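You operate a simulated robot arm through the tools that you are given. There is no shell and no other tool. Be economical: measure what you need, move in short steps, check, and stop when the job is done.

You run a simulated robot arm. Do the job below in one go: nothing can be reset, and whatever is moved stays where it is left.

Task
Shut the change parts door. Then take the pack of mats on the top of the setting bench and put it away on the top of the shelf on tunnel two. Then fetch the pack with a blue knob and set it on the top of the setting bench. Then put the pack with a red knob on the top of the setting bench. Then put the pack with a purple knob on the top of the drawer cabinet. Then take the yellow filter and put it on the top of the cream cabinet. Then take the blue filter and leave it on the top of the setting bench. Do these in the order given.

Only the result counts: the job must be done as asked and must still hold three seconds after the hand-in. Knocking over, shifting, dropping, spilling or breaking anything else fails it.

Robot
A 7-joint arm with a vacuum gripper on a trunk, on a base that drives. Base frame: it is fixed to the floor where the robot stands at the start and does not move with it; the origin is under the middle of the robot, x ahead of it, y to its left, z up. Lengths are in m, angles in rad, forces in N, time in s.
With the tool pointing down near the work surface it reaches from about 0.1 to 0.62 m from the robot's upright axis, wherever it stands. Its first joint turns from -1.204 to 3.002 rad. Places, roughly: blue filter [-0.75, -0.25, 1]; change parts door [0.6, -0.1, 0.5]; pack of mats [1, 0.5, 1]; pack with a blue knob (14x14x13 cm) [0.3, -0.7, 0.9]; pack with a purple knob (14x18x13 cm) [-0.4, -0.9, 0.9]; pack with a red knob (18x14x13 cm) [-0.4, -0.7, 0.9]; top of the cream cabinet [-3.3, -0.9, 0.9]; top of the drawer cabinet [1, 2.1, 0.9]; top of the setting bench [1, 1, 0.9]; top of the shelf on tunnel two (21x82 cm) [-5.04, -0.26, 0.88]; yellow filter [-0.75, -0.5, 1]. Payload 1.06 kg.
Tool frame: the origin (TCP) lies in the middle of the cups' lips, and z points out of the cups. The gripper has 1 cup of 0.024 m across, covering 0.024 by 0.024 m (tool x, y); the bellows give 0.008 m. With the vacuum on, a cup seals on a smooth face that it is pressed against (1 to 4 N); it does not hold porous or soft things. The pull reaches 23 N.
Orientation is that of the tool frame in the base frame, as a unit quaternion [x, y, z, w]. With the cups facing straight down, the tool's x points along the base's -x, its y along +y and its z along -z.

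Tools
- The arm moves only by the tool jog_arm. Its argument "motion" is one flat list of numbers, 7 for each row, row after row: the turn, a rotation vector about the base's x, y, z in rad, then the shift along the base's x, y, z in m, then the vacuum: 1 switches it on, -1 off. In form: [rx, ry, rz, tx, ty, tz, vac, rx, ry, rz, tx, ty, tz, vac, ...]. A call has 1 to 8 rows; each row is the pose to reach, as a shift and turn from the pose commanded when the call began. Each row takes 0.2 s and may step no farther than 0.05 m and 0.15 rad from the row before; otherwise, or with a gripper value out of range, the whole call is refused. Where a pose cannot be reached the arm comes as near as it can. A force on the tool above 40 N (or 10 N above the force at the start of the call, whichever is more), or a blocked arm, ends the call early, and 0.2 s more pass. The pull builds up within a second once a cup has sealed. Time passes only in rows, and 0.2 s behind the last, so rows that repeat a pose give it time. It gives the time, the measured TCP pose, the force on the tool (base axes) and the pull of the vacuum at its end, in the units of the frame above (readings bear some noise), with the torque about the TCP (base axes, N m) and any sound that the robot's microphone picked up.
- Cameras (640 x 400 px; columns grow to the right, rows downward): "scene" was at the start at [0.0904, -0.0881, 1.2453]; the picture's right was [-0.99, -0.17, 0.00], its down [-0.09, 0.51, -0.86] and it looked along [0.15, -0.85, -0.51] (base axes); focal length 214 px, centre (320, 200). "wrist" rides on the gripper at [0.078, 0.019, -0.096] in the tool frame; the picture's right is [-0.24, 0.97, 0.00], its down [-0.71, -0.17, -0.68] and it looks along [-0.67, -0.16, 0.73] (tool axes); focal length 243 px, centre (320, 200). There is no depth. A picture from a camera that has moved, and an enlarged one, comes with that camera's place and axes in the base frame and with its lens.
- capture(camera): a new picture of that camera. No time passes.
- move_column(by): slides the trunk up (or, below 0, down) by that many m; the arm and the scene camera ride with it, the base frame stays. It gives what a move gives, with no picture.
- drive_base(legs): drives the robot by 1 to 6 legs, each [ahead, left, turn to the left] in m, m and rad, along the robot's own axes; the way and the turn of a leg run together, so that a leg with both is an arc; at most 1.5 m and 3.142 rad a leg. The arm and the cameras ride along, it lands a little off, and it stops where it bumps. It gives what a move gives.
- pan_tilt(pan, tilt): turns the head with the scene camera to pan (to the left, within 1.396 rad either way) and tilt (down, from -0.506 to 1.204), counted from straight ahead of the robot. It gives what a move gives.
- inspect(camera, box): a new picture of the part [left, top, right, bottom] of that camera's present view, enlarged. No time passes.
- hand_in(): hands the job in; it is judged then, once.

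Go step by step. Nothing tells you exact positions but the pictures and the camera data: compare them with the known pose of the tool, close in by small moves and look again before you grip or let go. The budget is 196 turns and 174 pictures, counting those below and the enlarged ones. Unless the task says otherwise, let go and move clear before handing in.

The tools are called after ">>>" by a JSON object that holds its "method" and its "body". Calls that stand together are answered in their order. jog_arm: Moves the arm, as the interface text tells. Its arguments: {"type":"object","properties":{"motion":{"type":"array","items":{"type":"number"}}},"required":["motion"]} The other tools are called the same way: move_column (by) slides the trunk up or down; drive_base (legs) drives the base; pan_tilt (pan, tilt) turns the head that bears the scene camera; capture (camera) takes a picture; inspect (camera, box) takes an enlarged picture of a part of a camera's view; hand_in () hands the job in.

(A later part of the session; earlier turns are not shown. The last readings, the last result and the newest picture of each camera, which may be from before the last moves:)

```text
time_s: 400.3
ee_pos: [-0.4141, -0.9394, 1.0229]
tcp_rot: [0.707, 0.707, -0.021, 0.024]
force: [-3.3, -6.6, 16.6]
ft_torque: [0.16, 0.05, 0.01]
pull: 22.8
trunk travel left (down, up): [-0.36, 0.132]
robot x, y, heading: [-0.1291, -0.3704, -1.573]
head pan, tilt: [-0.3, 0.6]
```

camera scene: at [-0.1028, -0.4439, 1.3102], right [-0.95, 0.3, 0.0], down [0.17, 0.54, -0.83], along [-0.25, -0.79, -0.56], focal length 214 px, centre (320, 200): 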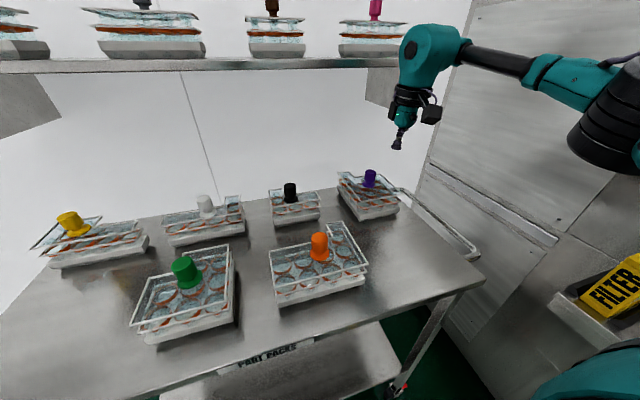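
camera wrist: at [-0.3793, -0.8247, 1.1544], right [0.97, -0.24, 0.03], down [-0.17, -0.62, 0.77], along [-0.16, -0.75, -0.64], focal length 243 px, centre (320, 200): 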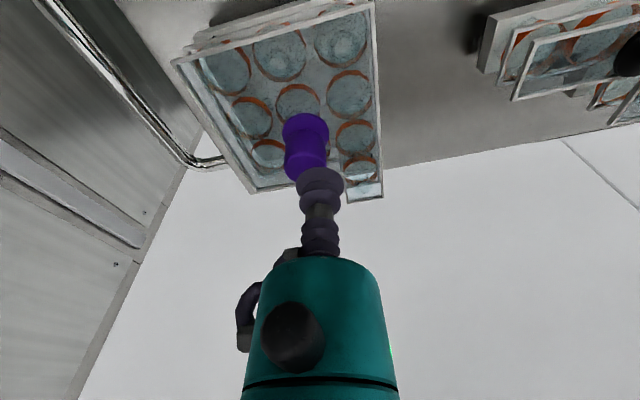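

Sealed. I'll lift slowly by a few centimetres, then back the base out.

>>> {"method": "jog_arm", "body": {"motion": [0, 0, 0, 0, 0, 0.006, 1, 0, 0, 0, 0, 0, 0.014, 1, 0, 0, 0, 0, 0.004, 0.022, 1, 0, 0, 0, 0, 0.01, 0.03, 1, 0, 0, 0, 0, 0.016, 0.038, 1, 0, 0, 0, 0, 0.022, 0.045, 1]}}

>>> {"method": "drive_base", "body": {"legs": [[-0.15, 0.05, 0]]}}

>>> {"method": "capture", "body": {"camera": "scene"}}

```text
time_s: 401.7
ee_pos: [-0.4131, -0.9172, 1.0655]
tcp_rot: [0.708, 0.706, -0.021, 0.023]
force: [-0.1, -0.7, -4.2]
ft_torque: [0.01, 0.01, 0.0]
pull: 22.9
trunk travel left (down, up): [-0.36, 0.132]
robot x, y, heading: [-0.1264, -0.3703, -1.571]
head pan, tilt: [-0.3, 0.6]
```

```text
time_s: 403.1
ee_pos: [-0.3647, -0.7678, 1.0658]
tcp_rot: [0.708, 0.705, -0.022, 0.023]
force: [-0.3, 0.4, -4.1]
ft_torque: [0.03, -0.04, 0.02]
pull: 22.6
trunk travel left (down, up): [-0.36, 0.132]
robot x, y, heading: [-0.0762, -0.222, -1.579]
head pan, tilt: [-0.3, 0.6]
```

```text
39 pictures are left
camera scene: at [-0.1043, -0.3917, 1.1961], right [-0.95, 0.3, 0.0], down [0.17, 0.54, -0.83], along [-0.25, -0.79, -0.56], focal length 214 px, centre (320, 200)
```

scene: 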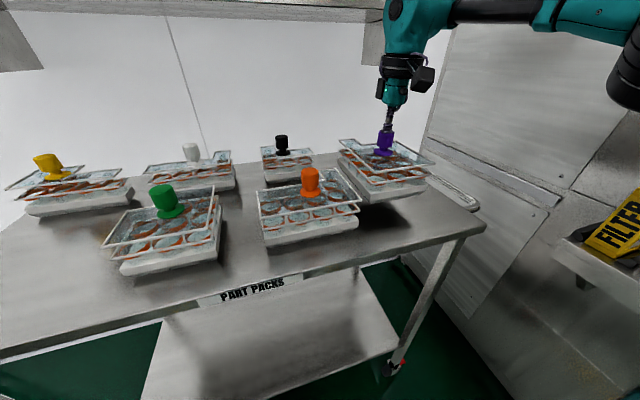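

The purple pack is lifted clear. I'll raise the trunk, back off, turn to face the benches and strafe north to the drawer cabinet.

>>> {"method": "move_column", "body": {"by": 0.1}}

>>> {"method": "drive_base", "body": {"legs": [[-0.65, 0.05, 0], [0, 0, 1.575], [0, 1.4, 0], [0, 0.6, 0]]}}

>>> {"method": "pan_tilt", "body": {"pan": -0.3, "tilt": 0.5}}

>>> {"method": "capture", "body": {"camera": "scene"}}

```text
time_s: 404.5
ee_pos: [-0.3643, -0.7622, 1.1824]
tcp_rot: [0.709, 0.704, -0.034, 0.035]
force: [1.0, 0.2, -4.5]
ft_torque: [0.07, 0.0, -0.02]
pull: 22.7
trunk travel left (down, up): [-0.46, 0.032]
robot x, y, heading: [-0.0797, -0.2212, -1.575]
head pan, tilt: [-0.3, 0.6]
```

```text
time_s: 429.4
ee_pos: [0.4829, 2.1626, 1.1855]
tcp_rot: [-0.013, 0.999, 0.001, 0.048]
force: [-0.2, -0.4, -4.3]
ft_torque: [-0.01, 0.09, 0.0]
pull: 23.3
trunk travel left (down, up): [-0.46, 0.032]
robot x, y, heading: [-0.0694, 2.4315, 0.026]
head pan, tilt: [-0.3, 0.6]
```

```text
time_s: 430.0
ee_pos: [0.4835, 2.1636, 1.1835]
tcp_rot: [-0.014, 0.999, 0.002, 0.048]
force: [0.2, -0.2, -4.2]
ft_torque: [-0.04, 0.03, 0.01]
pull: 22.6
trunk travel left (down, up): [-0.46, 0.032]
robot x, y, heading: [-0.0619, 2.4319, 0.023]
head pan, tilt: [-0.3, 0.499]
```

```text
38 pictures are left
camera scene: at [0.0589, 2.4086, 1.3191], right [-0.27, -0.96, 0.0], down [-0.46, 0.13, -0.88], along [0.85, -0.24, -0.48], focal length 214 px, centre (320, 200)
```

scene: 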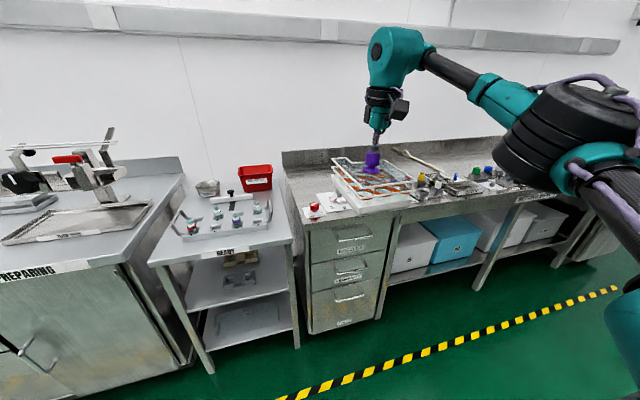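

>>> {"method": "inspect", "body": {"camera": "scene", "box": [270, 130, 430, 240]}}

```text
3.64 times, centred on (350, 185) of scene
camera zoom: at [0.0589, 2.4086, 1.3191], right [-0.27, -0.96, 0.0], down [-0.46, 0.13, -0.88], along [0.85, -0.24, -0.48], focal length 780 px, centre (211, 254)
```

zoom: 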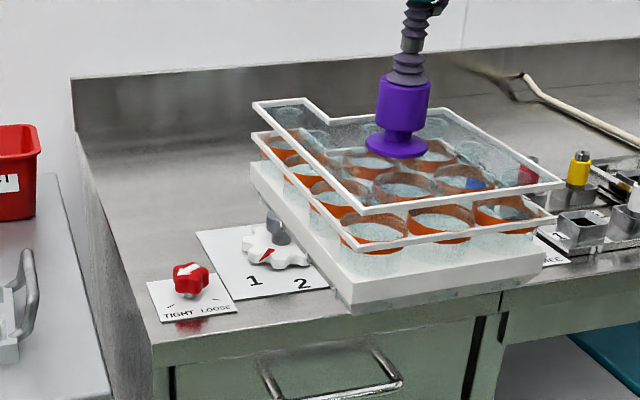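

The front of the cabinet has a red knob and a dial plate (x up to about 0.97), while the back is free. The pack must go with its short side along x, centred at about (1.05,2.12), so I'll turn the tool by 90°.

>>> {"method": "jog_arm", "body": {"motion": [0, 0, -0.1, 0, 0, 0, 1, 0, 0, -0.2, 0, 0, 0, 1, 0, 0, -0.3, 0, 0, 0, 1, 0, 0, -0.4, 0, 0, 0, 1, 0, 0, -0.5, 0, 0, 0, 1, 0, 0, -0.6, 0, 0, 0, 1, 0, 0, -0.7, 0, 0, 0, 1, 0, 0, -0.8, 0, 0, 0, 1]}}

>>> {"method": "jog_arm", "body": {"motion": [0, 0, -0.1, 0, 0, 0, 1, 0, 0, -0.2, 0, 0, 0, 1, 0, 0, -0.3, 0, 0, 0, 1, 0, 0, -0.4, 0, 0, 0, 1, 0, 0, -0.5, 0, 0, 0, 1, 0, 0, -0.6, 0, 0, 0, 1, 0, 0, -0.7, 0, 0, 0, 1, 0, 0, -0.77, 0, 0, 0, 1]}}

```text
time_s: 431.8
ee_pos: [0.4849, 2.1638, 1.1837]
tcp_rot: [0.378, 0.925, -0.017, 0.045]
force: [-0.1, -0.7, -4.3]
ft_torque: [0.05, 0.02, -0.01]
pull: 23.3
trunk travel left (down, up): [-0.46, 0.032]
robot x, y, heading: [-0.0702, 2.4321, 0.029]
head pan, tilt: [-0.3, 0.499]
```

```text
time_s: 433.6
ee_pos: [0.4808, 2.1452, 1.1848]
tcp_rot: [0.685, 0.727, -0.032, 0.036]
force: [-0.4, -0.1, -4.2]
ft_torque: [0.07, 0.02, 0.0]
pull: 23.3
out of reach, approached as far as the arm can: row 5, 6, 7, 8
trunk travel left (down, up): [-0.46, 0.032]
robot x, y, heading: [-0.0676, 2.4293, 0.022]
head pan, tilt: [-0.3, 0.499]
```

Rotated. Now I'll drive ahead to x of about 0.455, bringing the pack over the back of the cabinet.

>>> {"method": "drive_base", "body": {"legs": [[0.3, 0, -0.02], [0.22, 0, 0]]}}

>>> {"method": "pan_tilt", "body": {"pan": -0.35, "tilt": 0.6}}

>>> {"method": "capture", "body": {"camera": "scene"}}

```text
time_s: 437.0
ee_pos: [1.0046, 2.1504, 1.1838]
tcp_rot: [0.687, 0.725, -0.033, 0.036]
force: [-1.2, 0.0, -4.8]
ft_torque: [0.03, -0.03, -0.03]
pull: 23.2
trunk travel left (down, up): [-0.46, 0.032]
robot x, y, heading: [0.4613, 2.443, 0.011]
head pan, tilt: [-0.3, 0.499]
```

```text
time_s: 437.6
ee_pos: [1.0034, 2.151, 1.1834]
tcp_rot: [0.687, 0.725, -0.033, 0.036]
force: [-0.3, 0.1, -4.2]
ft_torque: [0.07, 0.0, -0.01]
pull: 23.0
trunk travel left (down, up): [-0.46, 0.032]
robot x, y, heading: [0.4585, 2.443, 0.017]
head pan, tilt: [-0.351, 0.6]
```

```text
36 pictures are left
camera scene: at [0.5807, 2.414, 1.3101], right [-0.33, -0.94, 0.0], down [-0.53, 0.18, -0.83], along [0.78, -0.27, -0.56], focal length 214 px, centre (320, 200)
```

scene: 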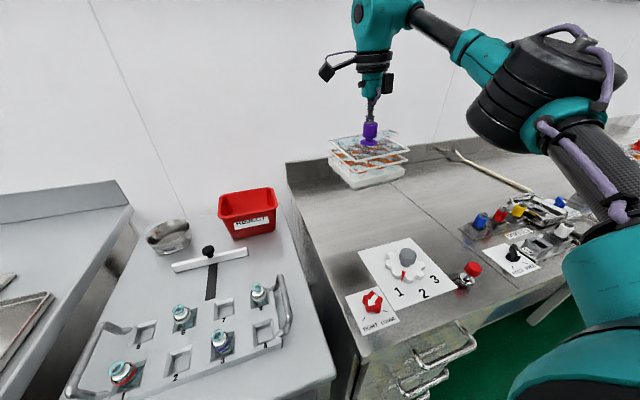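

The cabinet top spans y 1.87–2.29, and the plate ends at x 0.945. I'll lower with the trunk and aim for about (1.035,2.10).

>>> {"method": "move_column", "body": {"by": -0.1}}

>>> {"method": "jog_arm", "body": {"motion": [0, 0, 0, 0.005, -0.01, 0, 1, 0, 0, 0, 0.012, -0.02, 0, 1, 0, 0, 0, 0.02, -0.032, 0, 1, 0, 0, 0, 0.028, -0.044, 0, 1, 0, 0, 0, 0.032, -0.05, 0, 1]}}

>>> {"method": "capture", "body": {"camera": "scene"}}

```text
time_s: 439.0
ee_pos: [1.0023, 2.1501, 1.0847]
tcp_rot: [0.687, 0.725, -0.033, 0.037]
force: [-0.4, -0.3, -4.2]
ft_torque: [0.03, 0.02, 0.0]
pull: 23.2
trunk travel left (down, up): [-0.36, 0.132]
robot x, y, heading: [0.4626, 2.4404, 0.019]
head pan, tilt: [-0.351, 0.6]
```

```text
time_s: 440.2
ee_pos: [1.0363, 2.0996, 1.0845]
tcp_rot: [0.688, 0.724, -0.034, 0.036]
force: [-1.3, -1.1, -4.4]
ft_torque: [0.04, -0.01, 0.0]
pull: 23.0
trunk travel left (down, up): [-0.36, 0.132]
robot x, y, heading: [0.4621, 2.4384, 0.019]
head pan, tilt: [-0.351, 0.6]
```

```text
35 pictures are left
camera scene: at [0.6326, 2.4148, 1.196], right [-0.33, -0.94, 0.0], down [-0.53, 0.19, -0.82], along [0.78, -0.27, -0.57], focal length 214 px, centre (320, 200)
```

scene: 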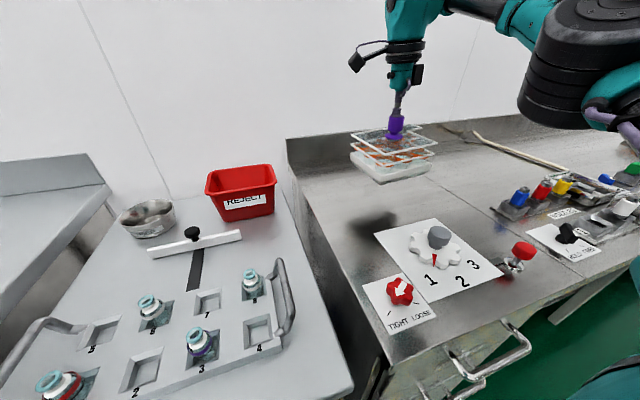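

Position is good. I'll level the slight tilt and descend slowly.

>>> {"method": "jog_arm", "body": {"motion": [0.018, 0, 0, 0, 0, -0.012, 1, 0.035, 0, 0, 0, 0, -0.025, 1, 0.035, 0, 0, 0, 0, -0.04, 1, 0.035, 0, 0, 0, 0, -0.055, 1, 0.035, 0, 0, 0, 0, -0.068, 1, 0.035, 0, 0, 0, 0, -0.078, 1]}}

>>> {"method": "inspect", "body": {"camera": "scene", "box": [320, 100, 480, 260]}}

```text
time_s: 441.6
ee_pos: [1.0362, 2.0997, 1.0057]
tcp_rot: [0.688, 0.725, -0.021, 0.024]
force: [0.6, -0.5, -4.1]
ft_torque: [0.03, -0.02, 0.0]
pull: 22.6
trunk travel left (down, up): [-0.36, 0.132]
robot x, y, heading: [0.4594, 2.4425, 0.019]
head pan, tilt: [-0.351, 0.6]
```

```text
2.50 times, centred on (400, 180) of scene
camera zoom: at [0.6325, 2.4148, 1.196], right [-0.33, -0.94, 0.0], down [-0.53, 0.19, -0.82], along [0.78, -0.27, -0.57], focal length 536 px, centre (120, 250)
```

zoom: 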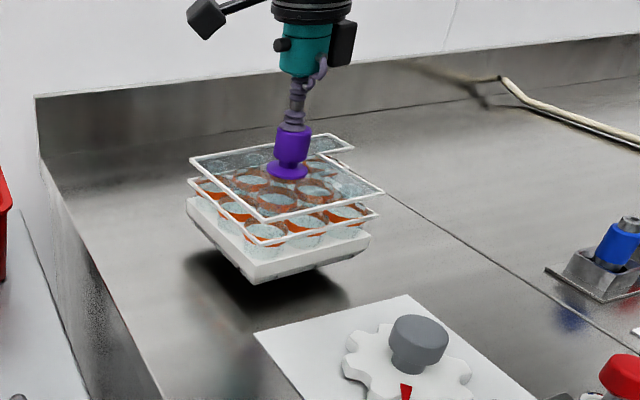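

>>> {"method": "jog_arm", "body": {"motion": [0, 0, 0, 0, 0, -0.006, 1, 0, 0, 0, 0, 0, -0.012, 1, 0, 0, 0, 0, 0, -0.017, 1]}}

>>> {"method": "jog_arm", "body": {"motion": [0, 0, 0, 0, 0, -0.003, 1, 0, 0, 0, 0, 0, -0.006, 1]}}

```text
time_s: 442.4
ee_pos: [1.0359, 2.1012, 0.9895]
tcp_rot: [0.688, 0.725, -0.021, 0.025]
force: [0.8, -0.1, -3.7]
ft_torque: [0.02, 0.01, 0.01]
pull: 22.5
trunk travel left (down, up): [-0.36, 0.132]
robot x, y, heading: [0.4592, 2.441, 0.014]
head pan, tilt: [-0.351, 0.6]
```

```text
time_s: 443.0
ee_pos: [1.0362, 2.0998, 0.9845]
tcp_rot: [0.688, 0.725, -0.019, 0.026]
force: [2.2, -2.1, 6.7]
ft_torque: [0.07, 0.11, 0.04]
pull: 23.4
trunk travel left (down, up): [-0.36, 0.132]
robot x, y, heading: [0.4616, 2.4412, 0.018]
head pan, tilt: [-0.351, 0.6]
```

Contact. I'll press 3 mm more, release and lift.

>>> {"method": "jog_arm", "body": {"motion": [0, 0, 0, 0, 0, -0.003, 1, 0, 0, 0, 0, 0, -0.003, -1, 0, 0, 0, 0, 0, 0.001, -1, 0, 0, 0, 0, 0, 0.001, -1, 0, 0, 0, 0, 0, 0.001, -1, 0, 0, 0, 0, 0, 0.01, -1, 0, 0, 0, 0, 0, 0.04, -1, 0, 0, 0, 0, 0, 0.08, -1]}}

>>> {"method": "inspect", "body": {"camera": "scene", "box": [320, 80, 520, 260]}}

```text
time_s: 444.8
ee_pos: [1.034, 2.0975, 1.0623]
tcp_rot: [0.688, 0.725, -0.019, 0.024]
force: [0.6, -0.5, -0.7]
ft_torque: [0.03, 0.01, 0.01]
pull: 0.0
trunk travel left (down, up): [-0.36, 0.132]
robot x, y, heading: [0.4608, 2.4453, 0.017]
head pan, tilt: [-0.351, 0.6]
```

```text
2.22 times, centred on (420, 170) of scene
camera zoom: at [0.6322, 2.4151, 1.196], right [-0.33, -0.94, 0.0], down [-0.53, 0.18, -0.83], along [0.78, -0.27, -0.56], focal length 477 px, centre (98, 267)
```

zoom: 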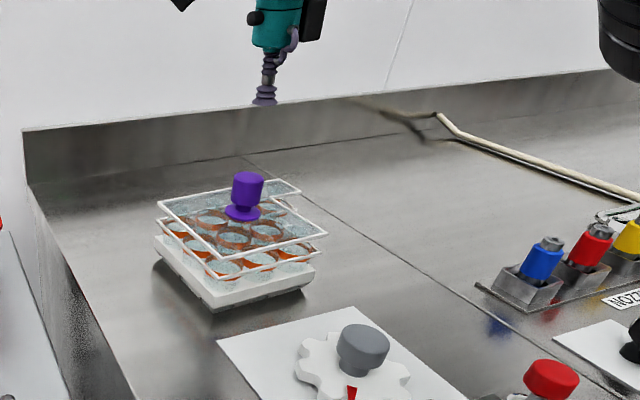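

The purple pack is placed. Next I'll retract, turn the tool back and drive south to view the filters.

>>> {"method": "jog_arm", "body": {"motion": [0, 0, 0.14, -0.02, 0, 0.02, -1, 0, 0, 0.28, -0.04, 0, 0.04, -1, 0, 0, 0.42, -0.06, 0, 0.06, -1, 0, 0, 0.56, -0.09, 0, 0.08, -1, 0, 0, 0.7, -0.12, 0, 0.09, -1, 0, 0, 0.84, -0.14, 0, 0.1, -1, 0, 0, 0.98, -0.16, 0, 0.11, -1, 0, 0, 1.12, -0.18, 0, 0.11, -1]}}

>>> {"method": "jog_arm", "body": {"motion": [0, 0, 0.13, -0.01, 0, 0, -1, 0, 0, 0.26, -0.02, 0, 0, -1, 0, 0, 0.38, -0.03, 0, 0, -1]}}

>>> {"method": "move_column", "body": {"by": 0.06}}

>>> {"method": "drive_base", "body": {"legs": [[-0.4, 0, 0], [0, 0, -1.59], [1.4, 0, 0], [0.75, 0, 0], [0, 0, -0.6]]}}

>>> {"method": "pan_tilt", "body": {"pan": 0, "tilt": 0.6}}

>>> {"method": "capture", "body": {"camera": "scene"}}

```text
time_s: 446.6
ee_pos: [0.8532, 2.0988, 1.1727]
tcp_rot: [0.197, 0.98, -0.004, 0.031]
force: [0.4, -0.2, -0.3]
ft_torque: [-0.03, -0.01, -0.01]
pull: 0.1
trunk travel left (down, up): [-0.36, 0.132]
robot x, y, heading: [0.4615, 2.4432, 0.021]
head pan, tilt: [-0.351, 0.6]
```

```text
time_s: 447.4
ee_pos: [0.826, 2.0999, 1.1741]
tcp_rot: [0.009, 0.999, 0.001, 0.031]
force: [0.2, -1.1, 0.3]
ft_torque: [-0.03, -0.01, 0.01]
pull: 0.1
trunk travel left (down, up): [-0.36, 0.132]
robot x, y, heading: [0.4591, 2.4395, 0.014]
head pan, tilt: [-0.351, 0.6]
```

```text
time_s: 448.4
ee_pos: [0.8257, 2.0998, 1.2332]
tcp_rot: [0.009, 0.999, 0.001, 0.032]
force: [0.3, -0.2, -0.3]
ft_torque: [0.0, -0.02, -0.01]
pull: 0.0
trunk travel left (down, up): [-0.42, 0.072]
robot x, y, heading: [0.4626, 2.4412, 0.017]
head pan, tilt: [-0.351, 0.6]
```

```text
time_s: 466.7
ee_pos: [-0.4833, 0.1879, 1.2339]
tcp_rot: [0.897, 0.44, -0.028, 0.016]
force: [-0.4, 0.3, 0.2]
ft_torque: [0.03, -0.03, 0.01]
pull: 0.1
trunk travel left (down, up): [-0.42, 0.072]
robot x, y, heading: [0.0085, 0.2759, -2.194]
head pan, tilt: [-0.351, 0.6]
```

```text
time_s: 467.5
ee_pos: [-0.4833, 0.1874, 1.2339]
tcp_rot: [0.898, 0.439, -0.028, 0.016]
force: [0.3, 0.3, -0.5]
ft_torque: [0.03, 0.01, 0.02]
pull: 0.1
trunk travel left (down, up): [-0.42, 0.072]
robot x, y, heading: [0.0108, 0.2745, -2.195]
head pan, tilt: [0.0, 0.6]
```

```text
32 pictures are left
camera scene: at [-0.0792, 0.1529, 1.263], right [-0.81, 0.59, 0.0], down [0.33, 0.46, -0.83], along [-0.48, -0.67, -0.56], focal length 214 px, centre (320, 200)
```

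scene: 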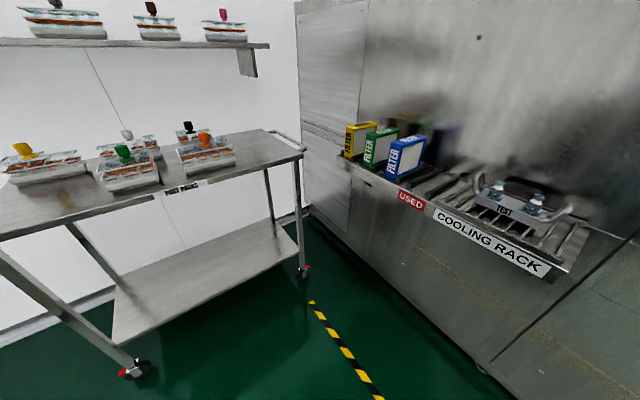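

>>> {"method": "inspect", "body": {"camera": "scene", "box": [325, 105, 465, 205]}}

```text
4.00 times, centred on (395, 155) of scene
camera zoom: at [-0.0792, 0.1529, 1.263], right [-0.81, 0.59, 0.0], down [0.33, 0.46, -0.83], along [-0.48, -0.67, -0.56], focal length 858 px, centre (20, 380)
```

zoom: 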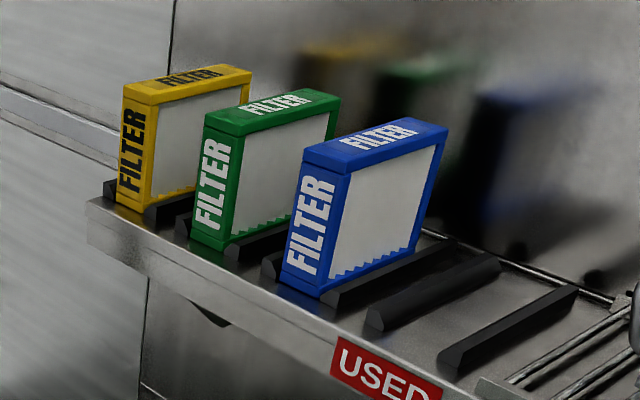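

The filters stand upright with flat 4 cm wide tops: yellow's at about (-0.72,-0.45) and blue's at about (-0.72,-0.24), z about 1.03. I'll move in to reach yellow from above.

>>> {"method": "drive_base", "body": {"legs": [[0.54, 0.13, -0.05]]}}

>>> {"method": "pan_tilt", "body": {"pan": -0.45, "tilt": 0.6}}

>>> {"method": "capture", "body": {"camera": "scene"}}

>>> {"method": "capture", "body": {"camera": "wrist"}}

```text
time_s: 470.7
ee_pos: [-0.7085, -0.297, 1.2333]
tcp_rot: [0.91, 0.414, -0.028, 0.014]
force: [0.2, 0.0, 0.4]
ft_torque: [0.04, 0.01, 0.0]
pull: 0.1
trunk travel left (down, up): [-0.42, 0.072]
robot x, y, heading: [-0.2158, -0.235, -2.244]
head pan, tilt: [0.0, 0.6]
```

```text
time_s: 471.6
ee_pos: [-0.7089, -0.2957, 1.2334]
tcp_rot: [0.909, 0.415, -0.029, 0.015]
force: [-0.2, -0.5, -1.2]
ft_torque: [-0.01, 0.01, 0.04]
pull: 0.0
trunk travel left (down, up): [-0.42, 0.072]
robot x, y, heading: [-0.2149, -0.2357, -2.247]
head pan, tilt: [-0.45, 0.6]
```

```text
30 pictures are left
camera scene: at [-0.3318, -0.3223, 1.263], right [-0.43, 0.9, 0.0], down [0.51, 0.24, -0.83], along [-0.75, -0.35, -0.56], focal length 214 px, centre (320, 200)
```

scene: 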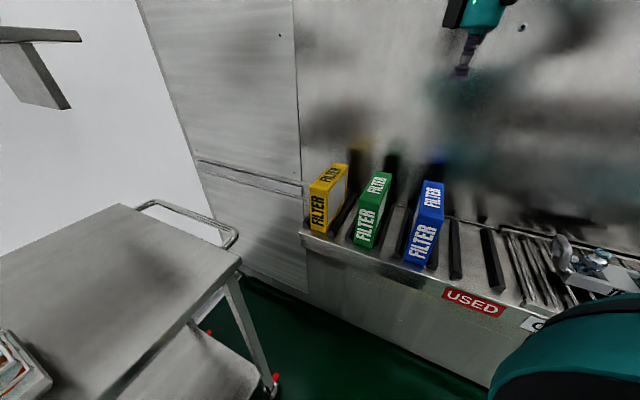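

```text
29 pictures are left
camera wrist: at [-0.6389, -0.2449, 1.3252], right [0.58, -0.81, 0.02], down [-0.57, -0.39, 0.73], along [-0.59, -0.43, -0.69], focal length 243 px, centre (320, 200)
```

wrist: 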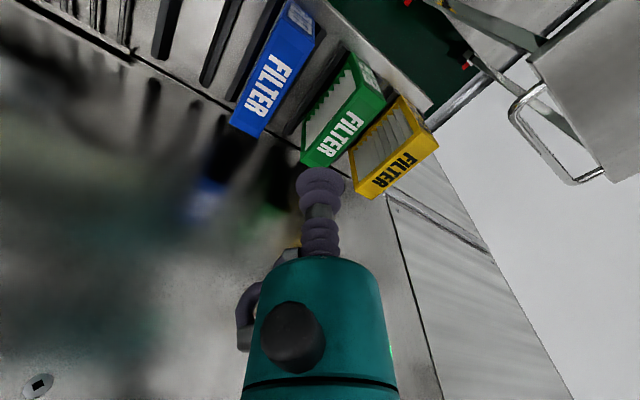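

Yellow's top centre is at (-0.763,-0.492,1.022). Moving over it.

>>> {"method": "jog_arm", "body": {"motion": [0, 0, 0, -0.01, -0.04, -0.01, -1, 0, 0, 0, -0.02, -0.08, -0.03, -1, 0, 0, 0, -0.03, -0.12, -0.05, -1, 0, 0, 0, -0.04, -0.155, -0.08, -1, 0, 0, 0, -0.05, -0.185, -0.11, -1, 0, 0, 0, -0.054, -0.196, -0.145, -1]}}

>>> {"method": "capture", "body": {"camera": "wrist"}}

>>> {"method": "inspect", "body": {"camera": "scene", "box": [270, 90, 430, 230]}}

```text
time_s: 473.0
ee_pos: [-0.7634, -0.4913, 1.0879]
tcp_rot: [0.909, 0.415, -0.029, 0.015]
force: [0.2, -0.5, 0.7]
ft_torque: [0.01, -0.02, 0.0]
pull: 0.2
trunk travel left (down, up): [-0.42, 0.072]
robot x, y, heading: [-0.2115, -0.2335, -2.246]
head pan, tilt: [-0.45, 0.6]
```

```text
28 pictures are left
camera wrist: at [-0.6929, -0.4398, 1.1793], right [0.58, -0.81, 0.02], down [-0.57, -0.39, 0.73], along [-0.59, -0.43, -0.69], focal length 243 px, centre (320, 200)
```

wrist: 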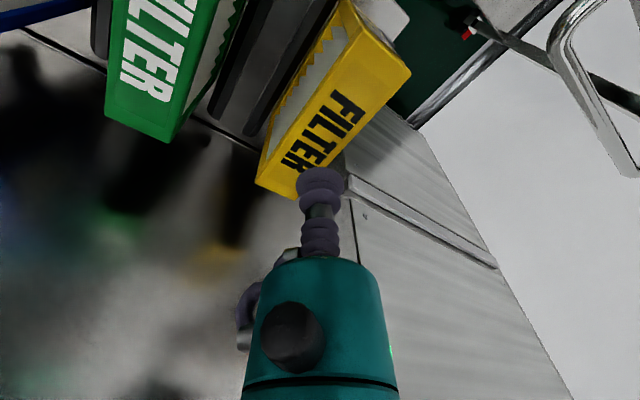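

```text
2.86 times, centred on (350, 160) of scene
camera zoom: at [-0.332, -0.3223, 1.263], right [-0.43, 0.9, 0.0], down [0.51, 0.24, -0.82], along [-0.75, -0.35, -0.57], focal length 613 px, centre (234, 314)
```

zoom: 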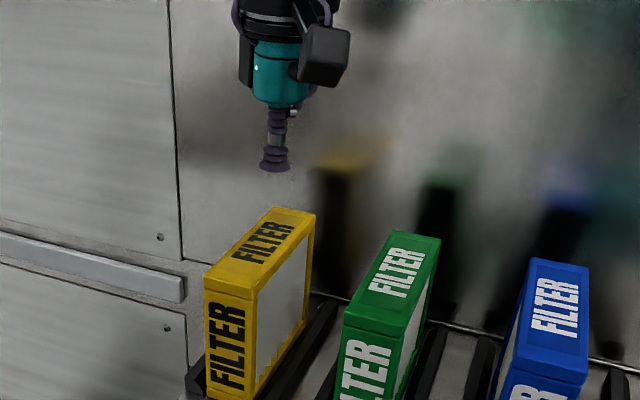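

Refined: top centre at (-0.763,-0.500,1.013). Descending with the vacuum on.

>>> {"method": "jog_arm", "body": {"motion": [0, 0, 0, 0, -0.009, -0.02, 1, 0, 0, 0, 0, -0.009, -0.04, 1, 0, 0, 0, 0, -0.009, -0.055, 1]}}

>>> {"method": "jog_arm", "body": {"motion": [0, 0, 0, 0, 0, -0.005, 1, 0, 0, 0, 0, 0, -0.01, 1, 0, 0, 0, 0, 0, -0.015, 1, 0, 0, 0, 0, 0, -0.015, 1]}}

>>> {"method": "inspect", "body": {"camera": "scene", "box": [270, 90, 430, 230]}}

```text
time_s: 473.8
ee_pos: [-0.7616, -0.4998, 1.033]
tcp_rot: [0.91, 0.414, -0.029, 0.016]
force: [1.2, -0.2, 0.0]
ft_torque: [-0.02, 0.03, 0.0]
pull: 0.1
trunk travel left (down, up): [-0.42, 0.072]
robot x, y, heading: [-0.2131, -0.2306, -2.249]
head pan, tilt: [-0.45, 0.6]
```

```text
time_s: 474.8
ee_pos: [-0.7617, -0.5007, 1.0182]
tcp_rot: [0.91, 0.414, -0.028, 0.015]
force: [0.7, -0.6, -0.2]
ft_torque: [0.01, -0.02, 0.01]
pull: 0.1
trunk travel left (down, up): [-0.42, 0.072]
robot x, y, heading: [-0.2156, -0.2347, -2.25]
head pan, tilt: [-0.45, 0.6]
```

```text
2.86 times, centred on (350, 160) of scene
camera zoom: at [-0.3318, -0.3222, 1.263], right [-0.43, 0.9, 0.0], down [0.51, 0.24, -0.83], along [-0.75, -0.35, -0.56], focal length 613 px, centre (234, 314)
```

zoom: 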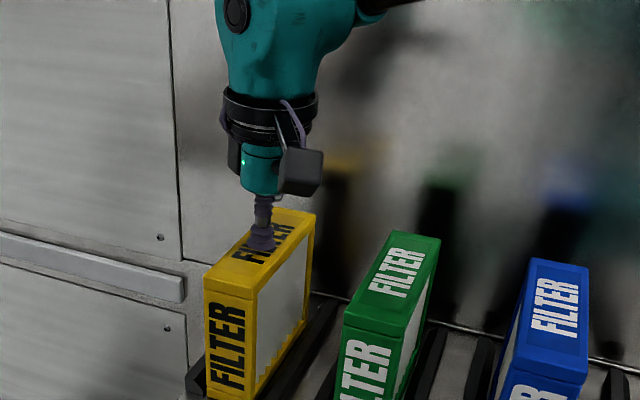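

Just above the top, centred. Continuing down to seal.

>>> {"method": "jog_arm", "body": {"motion": [0, 0, 0, 0, 0, -0.004, 1, 0, 0, 0, 0, 0, -0.008, 1, 0, 0, 0, 0, 0, -0.012, 1, 0, 0, 0, 0, 0, -0.012, 1, 0, 0, 0, 0, 0, -0.012, 1]}}

```text
time_s: 476.0
ee_pos: [-0.7615, -0.5026, 1.0081]
tcp_rot: [0.909, 0.415, -0.029, 0.016]
force: [-7.5, -1.5, 17.3]
ft_torque: [0.16, -0.16, 0.0]
pull: 23.1
trunk travel left (down, up): [-0.42, 0.072]
robot x, y, heading: [-0.2107, -0.2363, -2.25]
head pan, tilt: [-0.45, 0.6]
```

Sealed. Lifting slowly, straight up.

>>> {"method": "jog_arm", "body": {"motion": [0, 0, 0, 0, 0, 0.01, 1, 0, 0, 0, 0, 0, 0.025, 1, 0, 0, 0, 0, 0, 0.045, 1, 0, 0, 0, 0.004, 0, 0.065, 1, 0, 0, 0, 0.01, 0, 0.085, 1, 0, 0, 0, 0.02, 0, 0.105, 1, 0, 0, 0, 0.03, 0, 0.125, 1, 0, 0, 0, 0.04, 0, 0.14, 1]}}

>>> {"method": "capture", "body": {"camera": "scene"}}

```text
time_s: 477.8
ee_pos: [-0.7224, -0.5005, 1.1449]
tcp_rot: [0.909, 0.415, -0.028, 0.015]
force: [0.4, -0.1, -2.2]
ft_torque: [0.02, -0.07, -0.03]
pull: 22.5
trunk travel left (down, up): [-0.42, 0.072]
robot x, y, heading: [-0.2145, -0.2346, -2.248]
head pan, tilt: [-0.45, 0.6]
```

```text
25 pictures are left
camera scene: at [-0.3318, -0.3223, 1.263], right [-0.43, 0.9, 0.0], down [0.51, 0.24, -0.83], along [-0.75, -0.35, -0.56], focal length 214 px, centre (320, 200)
```

scene: 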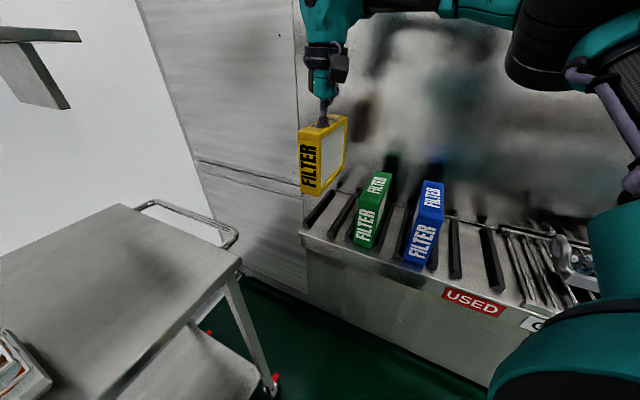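

Yellow is lifted clear. I'll raise a bit more, back out over the other filters and begin the trip to the cream cabinet.

>>> {"method": "move_column", "body": {"by": 0.06}}

>>> {"method": "drive_base", "body": {"legs": [[-0.5, 0, 0], [0, 0, -2.464]]}}

>>> {"method": "capture", "body": {"camera": "wrist"}}

```text
time_s: 478.8
ee_pos: [-0.7162, -0.4921, 1.2316]
tcp_rot: [0.909, 0.413, -0.052, 0.027]
force: [-0.8, -0.3, -1.8]
ft_torque: [0.03, -0.04, -0.01]
pull: 23.2
trunk travel left (down, up): [-0.48, 0.012]
robot x, y, heading: [-0.2112, -0.2379, -2.253]
head pan, tilt: [-0.45, 0.6]
```

```text
time_s: 487.5
ee_pos: [0.3118, 0.6793, 1.2329]
tcp_rot: [0.707, -0.705, -0.044, -0.039]
force: [0.7, -0.5, -2.2]
ft_torque: [-0.08, 0.03, 0.01]
pull: 22.8
trunk travel left (down, up): [-0.48, 0.012]
robot x, y, heading: [0.0953, 0.1526, 1.607]
head pan, tilt: [-0.45, 0.6]
```

```text
24 pictures are left
camera wrist: at [0.2939, 0.5891, 1.3203], right [-0.97, 0.23, 0.03], down [0.18, 0.62, 0.76], along [0.16, 0.75, -0.65], focal length 243 px, centre (320, 200)
```

wrist: 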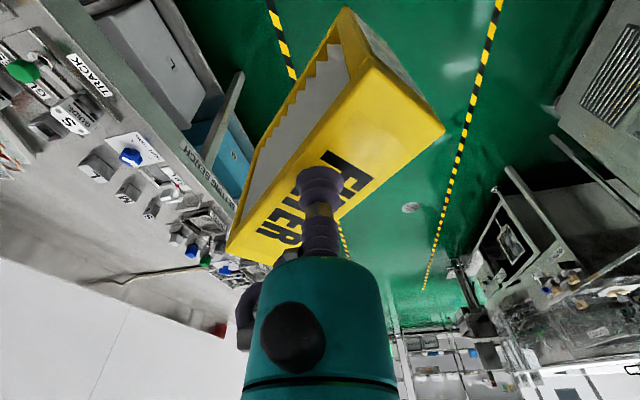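

Held well. Driving north along the aisle, then west.

>>> {"method": "drive_base", "body": {"legs": [[0, 0, -0.03], [1.4, 0.07, 0], [1.4, 0.0, 0], [1.4, 0, 0], [0.6, 0, 0], [0, 0, 1.565]]}}

>>> {"method": "drive_base", "body": {"legs": [[1.4, 0, 0], [1.4, 0, 0]]}}

```text
time_s: 514.7
ee_pos: [-0.3822, 5.154, 1.2322]
tcp_rot: [0.998, -0.028, -0.058, 0.001]
force: [0.2, -0.5, -2.3]
ft_torque: [-0.02, -0.06, -0.01]
pull: 23.4
trunk travel left (down, up): [-0.48, 0.012]
robot x, y, heading: [0.1301, 4.9136, 3.119]
head pan, tilt: [-0.45, 0.6]
```

```text
time_s: 528.2
ee_pos: [-3.1497, 5.257, 1.2338]
tcp_rot: [0.997, -0.045, -0.059, 0.001]
force: [-0.9, 0.5, -2.0]
ft_torque: [-0.03, -0.04, 0.01]
pull: 23.2
trunk travel left (down, up): [-0.48, 0.012]
robot x, y, heading: [-2.6481, 4.9974, 3.088]
head pan, tilt: [-0.45, 0.6]
```

>>> {"method": "drive_base", "body": {"legs": [[1.45, 0, 0], [0, 0, 1.62], [1.35, -0.28, 0], [1.3, 0, 0]]}}

>>> {"method": "pan_tilt", "body": {"pan": 0.2, "tilt": 0.4}}

>>> {"method": "capture", "body": {"camera": "scene"}}

```text
time_s: 552.2
ee_pos: [-4.4246, 1.8429, 1.2336]
tcp_rot: [0.699, 0.713, -0.038, 0.043]
force: [-0.3, 0.4, -2.9]
ft_torque: [0.09, 0.01, 0.04]
pull: 22.7
trunk travel left (down, up): [-0.48, 0.012]
robot x, y, heading: [-4.2227, 2.3688, -1.515]
head pan, tilt: [-0.45, 0.6]
```

```text
time_s: 553.2
ee_pos: [-4.4249, 1.8441, 1.2328]
tcp_rot: [0.699, 0.713, -0.038, 0.044]
force: [-0.3, 0.4, -2.3]
ft_torque: [0.07, -0.04, 0.0]
pull: 23.2
trunk travel left (down, up): [-0.48, 0.012]
robot x, y, heading: [-4.2235, 2.3747, -1.513]
head pan, tilt: [0.201, 0.4]
```

```text
23 pictures are left
camera scene: at [-4.1981, 2.2671, 1.3496], right [-0.97, -0.25, 0.0], down [-0.1, 0.38, -0.92], along [0.23, -0.89, -0.39], focal length 214 px, centre (320, 200)
```

scene: 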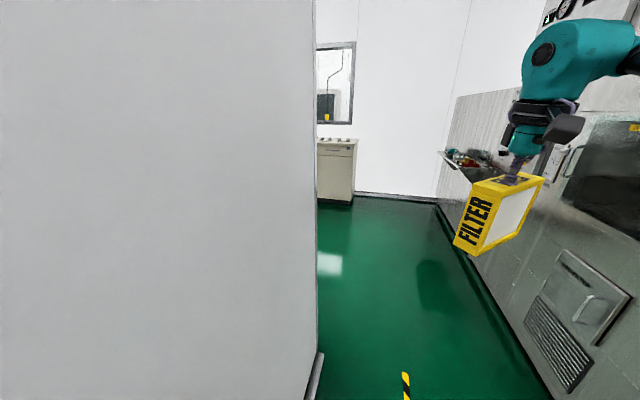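

I'm a bit close to the wall, so I'll correct the heading, shift right and continue south past it.

>>> {"method": "drive_base", "body": {"legs": [[0, -0.15, -0.05], [1.3, 0, 0], [0.75, 0, 0]]}}

>>> {"method": "pan_tilt", "body": {"pan": 0.9, "tilt": 0.4}}

>>> {"method": "capture", "body": {"camera": "scene"}}

```text
time_s: 564.9
ee_pos: [-4.5753, -0.2001, 1.2321]
tcp_rot: [0.712, 0.7, -0.039, 0.044]
force: [-0.3, 0.2, -3.0]
ft_torque: [0.05, -0.02, -0.01]
pull: 22.8
trunk travel left (down, up): [-0.48, 0.012]
robot x, y, heading: [-4.3517, 0.3221, -1.557]
head pan, tilt: [0.201, 0.4]
```

```text
time_s: 566.0
ee_pos: [-4.5742, -0.1984, 1.2333]
tcp_rot: [0.713, 0.699, -0.04, 0.044]
force: [-0.4, -0.1, -2.4]
ft_torque: [0.07, -0.07, -0.02]
pull: 22.6
trunk travel left (down, up): [-0.48, 0.012]
robot x, y, heading: [-4.3552, 0.3207, -1.551]
head pan, tilt: [0.901, 0.4]
```

```text
22 pictures are left
camera scene: at [-4.2792, 0.2501, 1.3496], right [-0.61, -0.79, 0.0], down [-0.31, 0.24, -0.92], along [0.73, -0.56, -0.39], focal length 214 px, centre (320, 200)
```

scene: 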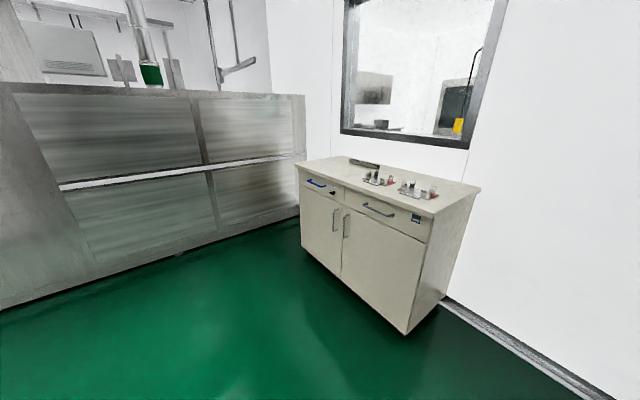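

The floor is clear and the cabinet top is at z of about 0.885, with the eastern half free. I'll strafe east to x of about -2.78 and approach, aiming at (-3.0,-0.88).

>>> {"method": "drive_base", "body": {"legs": [[0.1, 1.4, -0.02], [0.3, 0.17, 0]]}}

>>> {"method": "pan_tilt", "body": {"pan": -0.35, "tilt": 0.6}}

>>> {"method": "capture", "body": {"camera": "scene"}}

```text
time_s: 580.0
ee_pos: [-3.0643, -0.594, 1.2328]
tcp_rot: [0.722, 0.69, -0.04, 0.043]
force: [-0.1, 0.4, -1.6]
ft_torque: [0.07, 0.03, -0.02]
pull: 22.8
trunk travel left (down, up): [-0.48, 0.012]
robot x, y, heading: [-2.8297, -0.0774, -1.581]
head pan, tilt: [0.901, 0.4]
```

```text
time_s: 581.4
ee_pos: [-3.0647, -0.5927, 1.2332]
tcp_rot: [0.721, 0.69, -0.041, 0.043]
force: [0.9, -0.6, -2.3]
ft_torque: [0.07, -0.04, 0.01]
pull: 22.8
trunk travel left (down, up): [-0.48, 0.012]
robot x, y, heading: [-2.8326, -0.0799, -1.578]
head pan, tilt: [-0.351, 0.6]
```

```text
21 pictures are left
camera scene: at [-2.8603, -0.1763, 1.3314], right [-0.94, 0.35, 0.0], down [0.2, 0.53, -0.83], along [-0.29, -0.77, -0.56], focal length 214 px, centre (320, 200)
```

scene: 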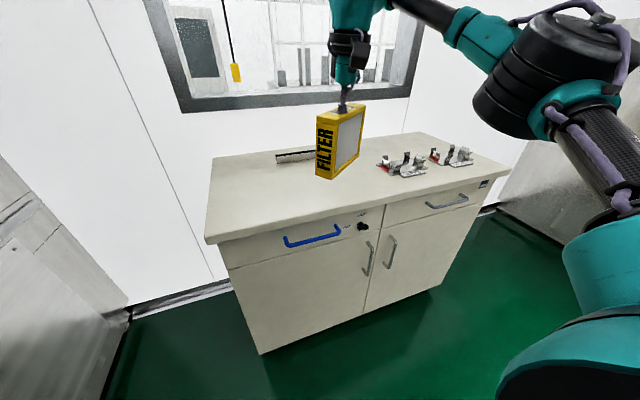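

The eastern part of the top is free. I'll drive 0.28 ahead, level the filter's slight tilt and lower it.

>>> {"method": "drive_base", "body": {"legs": [[0.28, 0, 0]]}}

>>> {"method": "move_column", "body": {"by": -0.11}}

>>> {"method": "jog_arm", "body": {"motion": [0.027, 0, 0, 0, 0, 0, 1, 0.053, 0, 0, 0, 0, -0.01, 1]}}

>>> {"method": "capture", "body": {"camera": "scene"}}

```text
time_s: 583.3
ee_pos: [-3.0685, -0.8748, 1.2328]
tcp_rot: [0.723, 0.688, -0.04, 0.043]
force: [-0.2, -0.9, -2.8]
ft_torque: [0.06, -0.03, 0.02]
pull: 23.0
trunk travel left (down, up): [-0.48, 0.012]
robot x, y, heading: [-2.8333, -0.3577, -1.583]
head pan, tilt: [-0.351, 0.6]
```

```text
time_s: 584.8
ee_pos: [-3.0679, -0.8728, 1.1234]
tcp_rot: [0.723, 0.689, -0.041, 0.043]
force: [-0.3, -0.2, -1.5]
ft_torque: [0.09, -0.05, 0.03]
pull: 22.6
trunk travel left (down, up): [-0.37, 0.122]
robot x, y, heading: [-2.8302, -0.3623, -1.583]
head pan, tilt: [-0.351, 0.6]
```

```text
time_s: 585.4
ee_pos: [-3.0706, -0.8733, 1.1142]
tcp_rot: [0.724, 0.69, -0.021, 0.023]
force: [-0.7, -0.6, -2.5]
ft_torque: [0.03, -0.05, 0.0]
pull: 23.1
trunk travel left (down, up): [-0.37, 0.122]
robot x, y, heading: [-2.8329, -0.3579, -1.584]
head pan, tilt: [-0.351, 0.6]
```

```text
20 pictures are left
camera scene: at [-2.8642, -0.5266, 1.2065], right [-0.94, 0.35, 0.0], down [0.2, 0.53, -0.82], along [-0.29, -0.77, -0.57], focal length 214 px, centre (320, 200)
```

scene: 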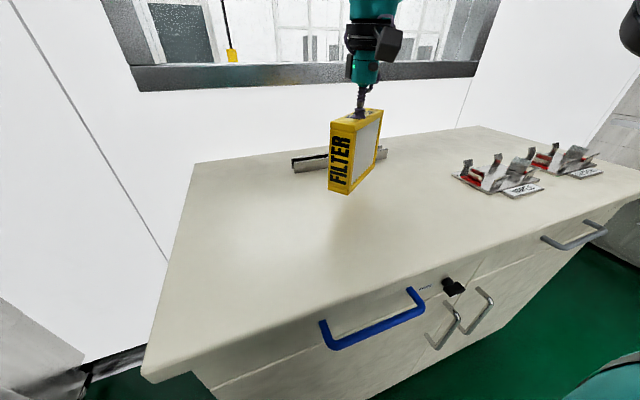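

Clear below, with about 9 cm to go. Lowering.

>>> {"method": "jog_arm", "body": {"motion": [0, 0, 0, 0, 0, -0.012, 1, 0, 0, 0, 0, 0, -0.027, 1, 0, 0, 0, 0, 0, -0.042, 1, 0, 0, 0, 0, 0, -0.056, 1, 0, 0, 0, 0, 0, -0.066, 1]}}

>>> {"method": "inspect", "body": {"camera": "scene", "box": [280, 100, 440, 260]}}

```text
time_s: 586.6
ee_pos: [-3.0681, -0.8717, 1.0512]
tcp_rot: [0.723, 0.689, -0.025, 0.028]
force: [-7.3, -8.0, 33.0]
ft_torque: [0.2, -0.01, 0.1]
pull: 23.0
trunk travel left (down, up): [-0.37, 0.122]
robot x, y, heading: [-2.8334, -0.3615, -1.582]
head pan, tilt: [-0.351, 0.6]
```

```text
2.50 times, centred on (360, 180) of scene
camera zoom: at [-2.8641, -0.525, 1.2072], right [-0.94, 0.35, 0.0], down [0.2, 0.53, -0.83], along [-0.29, -0.77, -0.56], focal length 536 px, centre (220, 250)
```

zoom: 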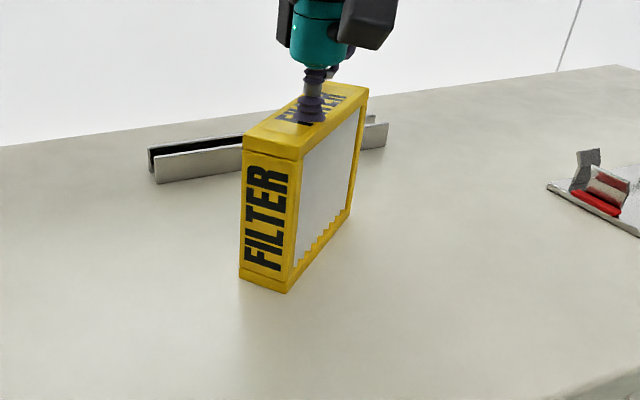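

It's already standing on the cabinet with firm contact. I'll ease off, release and lift.

>>> {"method": "jog_arm", "body": {"motion": [0, 0, 0, 0, 0, 0.006, 1, 0, 0, 0, 0, 0, 0.007, -1, 0, 0, 0, 0, 0, 0.007, -1, 0, 0, 0, 0, 0, 0.007, -1, 0, 0, 0, 0, 0, 0.008, -1, 0, 0, 0, 0, 0, 0.015, -1, 0, 0, 0, 0, 0, 0.04, -1, 0, 0, 0, 0, 0, 0.08, -1]}}

>>> {"method": "capture", "body": {"camera": "scene"}}

```text
time_s: 588.4
ee_pos: [-3.0681, -0.8725, 1.1286]
tcp_rot: [0.723, 0.69, -0.022, 0.024]
force: [-0.1, -0.1, 0.3]
ft_torque: [-0.04, 0.0, 0.02]
pull: 0.0
trunk travel left (down, up): [-0.37, 0.122]
robot x, y, heading: [-2.8343, -0.3623, -1.579]
head pan, tilt: [-0.351, 0.6]
```

```text
18 pictures are left
camera scene: at [-2.864, -0.5263, 1.2066], right [-0.94, 0.35, 0.0], down [0.2, 0.53, -0.83], along [-0.29, -0.77, -0.56], focal length 214 px, centre (320, 200)
```

scene: 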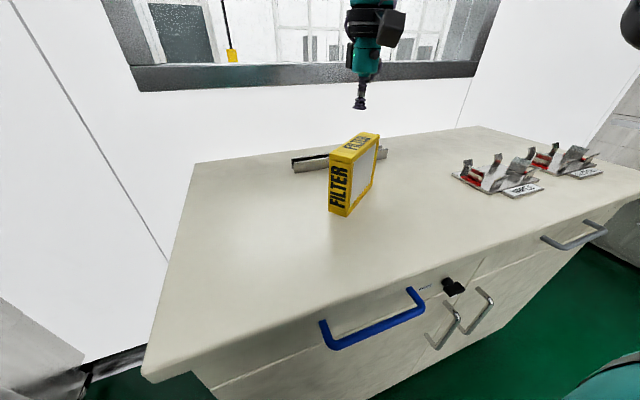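

The yellow filter stands on the cream cabinet. Now I'll go back for the blue filter along the same route.

>>> {"method": "jog_arm", "body": {"motion": [0, 0, 0, -0.01, 0.03, 0.02, -1, 0, 0, 0, -0.02, 0.06, 0.04, -1, 0, 0, 0, -0.03, 0.09, 0.06, -1, 0, 0, 0, -0.04, 0.12, 0.07, -1]}}

>>> {"method": "drive_base", "body": {"legs": [[-0.65, 0, 0], [0, -1.4, 0], [0, -0.36, 0], [0, 0, 3.13], [1.3, 0, 0], [1.2, 0, 0]]}}

```text
time_s: 589.4
ee_pos: [-3.108, -0.7529, 1.1974]
tcp_rot: [0.724, 0.689, -0.023, 0.024]
force: [-0.6, 0.2, 0.5]
ft_torque: [-0.03, 0.02, 0.01]
pull: 0.0
trunk travel left (down, up): [-0.37, 0.122]
robot x, y, heading: [-2.8306, -0.3548, -1.581]
head pan, tilt: [-0.351, 0.6]
```

```text
time_s: 627.5
ee_pos: [-4.3338, 3.1872, 1.1978]
tcp_rot: [-0.696, 0.717, 0.024, 0.022]
force: [0.1, -0.4, 0.1]
ft_torque: [-0.01, 0.0, -0.01]
pull: 0.1
trunk travel left (down, up): [-0.37, 0.122]
robot x, y, heading: [-4.6023, 2.7838, 1.581]
head pan, tilt: [-0.351, 0.6]
```

>>> {"method": "drive_base", "body": {"legs": [[0.6, 0, 0], [1.35, -0.45, 0], [0.35, 0, 0], [0, 0, -1.585], [1.4, 0, 0], [1.4, 0, 0]]}}

>>> {"method": "pan_tilt", "body": {"pan": 0, "tilt": 0.5}}

```text
time_s: 656.4
ee_pos: [-0.9503, 4.7547, 1.1969]
tcp_rot: [0.031, 0.999, 0.002, 0.033]
force: [-0.5, -0.5, 0.6]
ft_torque: [0.0, 0.01, 0.0]
pull: 0.1
trunk travel left (down, up): [-0.37, 0.122]
robot x, y, heading: [-1.3421, 5.0374, -0.025]
head pan, tilt: [-0.351, 0.6]
```

```text
time_s: 657.2
ee_pos: [-0.95, 4.7558, 1.1975]
tcp_rot: [0.031, 0.999, 0.001, 0.032]
force: [-0.3, 0.3, 0.7]
ft_torque: [0.0, 0.03, 0.0]
pull: 0.0
trunk travel left (down, up): [-0.37, 0.122]
robot x, y, heading: [-1.3416, 5.0352, -0.026]
head pan, tilt: [0.0, 0.499]
```

>>> {"method": "drive_base", "body": {"legs": [[1.4, 0.12, 0], [0.12, 0, 0], [0, 0, -1.545], [1.4, 0, 0], [1.4, 0, 0], [1.3, 0, 0]]}}

```text
time_s: 688.3
ee_pos: [0.0036, 0.604, 1.1972]
tcp_rot: [0.717, 0.696, -0.021, 0.023]
force: [1.1, -0.6, 0.2]
ft_torque: [-0.02, 0.0, -0.03]
pull: 0.0
trunk travel left (down, up): [-0.37, 0.122]
robot x, y, heading: [0.2714, 1.0056, -1.568]
head pan, tilt: [0.0, 0.499]
```

I'm back in the main aisle. I estimate blue's top centre at (-0.772,-0.268,1.013) and will take the same relative stance as for yellow.

>>> {"method": "drive_base", "body": {"legs": [[0.95, -0.4, 0], [0, 0, -0.68], [0.1, -0.035, 0]]}}

>>> {"method": "pan_tilt", "body": {"pan": -0.45, "tilt": 0.6}}

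>>> {"method": "capture", "body": {"camera": "scene"}}

>>> {"method": "capture", "body": {"camera": "wrist"}}

```text
time_s: 696.2
ee_pos: [-0.668, -0.1556, 1.197]
tcp_rot: [0.91, 0.413, -0.028, 0.014]
force: [-1.5, 0.0, 0.6]
ft_torque: [0.01, -0.03, -0.01]
pull: 0.1
trunk travel left (down, up): [-0.37, 0.122]
robot x, y, heading: [-0.2073, -0.0177, -2.252]
head pan, tilt: [0.0, 0.499]
```

```text
time_s: 697.1
ee_pos: [-0.6671, -0.1553, 1.1984]
tcp_rot: [0.91, 0.413, -0.028, 0.015]
force: [1.0, -0.1, 0.1]
ft_torque: [-0.05, 0.0, 0.02]
pull: 0.0
trunk travel left (down, up): [-0.37, 0.122]
robot x, y, heading: [-0.2053, -0.0171, -2.257]
head pan, tilt: [-0.45, 0.6]
```

```text
17 pictures are left
camera scene: at [-0.3393, -0.1202, 1.2066], right [-0.43, 0.9, 0.0], down [0.51, 0.24, -0.83], along [-0.75, -0.35, -0.56], focal length 214 px, centre (320, 200)
```

scene: 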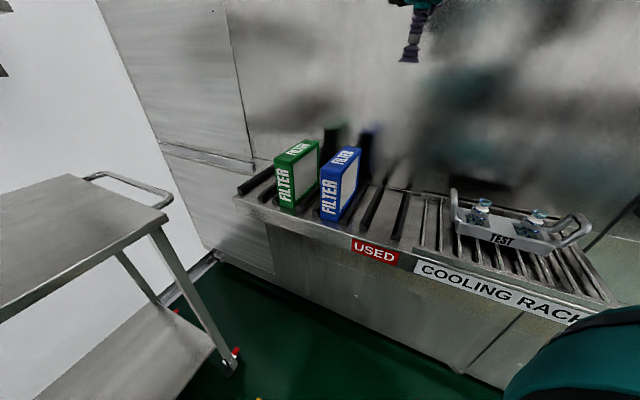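

```text
16 pictures are left
camera wrist: at [-0.5968, -0.104, 1.2888], right [0.58, -0.82, 0.02], down [-0.57, -0.38, 0.73], along [-0.59, -0.43, -0.68], focal length 243 px, centre (320, 200)
```

wrist: 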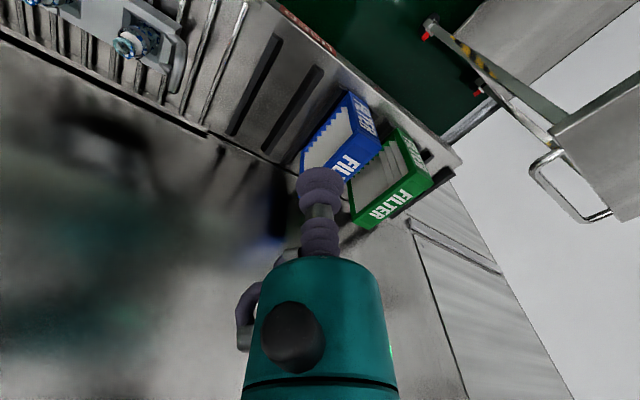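

Scene ray at z 1.013 gives (-0.773,-0.273), consistent. Moving above it.

>>> {"method": "jog_arm", "body": {"motion": [0, 0, 0, -0.02, -0.025, -0.01, -1, 0, 0, 0, -0.045, -0.05, -0.03, -1, 0, 0, 0, -0.07, -0.075, -0.05, -1, 0, 0, 0, -0.09, -0.1, -0.08, -1, 0, 0, 0, -0.104, -0.117, -0.11, -1]}}

>>> {"method": "capture", "body": {"camera": "wrist"}}

>>> {"method": "inspect", "body": {"camera": "scene", "box": [270, 60, 430, 200]}}

```text
time_s: 698.4
ee_pos: [-0.7712, -0.2729, 1.0862]
tcp_rot: [0.91, 0.413, -0.028, 0.015]
force: [0.1, 0.2, 0.0]
ft_torque: [-0.04, 0.02, -0.02]
pull: 0.0
trunk travel left (down, up): [-0.37, 0.122]
robot x, y, heading: [-0.2107, -0.0153, -2.253]
head pan, tilt: [-0.45, 0.6]
```

```text
15 pictures are left
camera wrist: at [-0.7008, -0.221, 1.177], right [0.58, -0.82, 0.02], down [-0.57, -0.38, 0.73], along [-0.59, -0.43, -0.68], focal length 243 px, centre (320, 200)
```

wrist: 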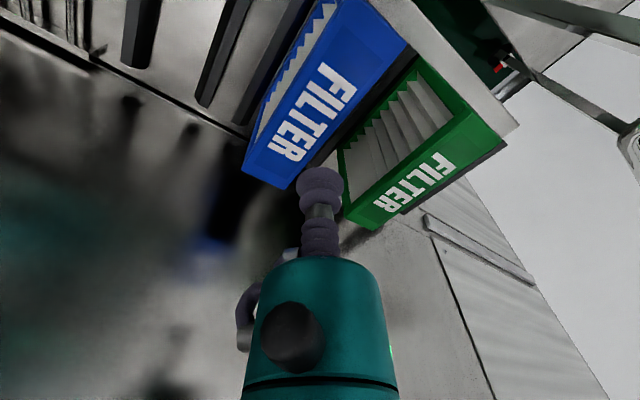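

```text
2.86 times, centred on (350, 130) of scene
camera zoom: at [-0.3397, -0.1204, 1.2065], right [-0.42, 0.91, 0.0], down [0.51, 0.24, -0.82], along [-0.75, -0.35, -0.57], focal length 613 px, centre (234, 400)
```

zoom: 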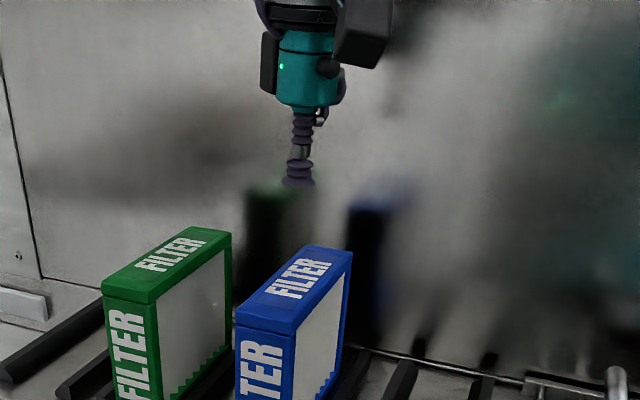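

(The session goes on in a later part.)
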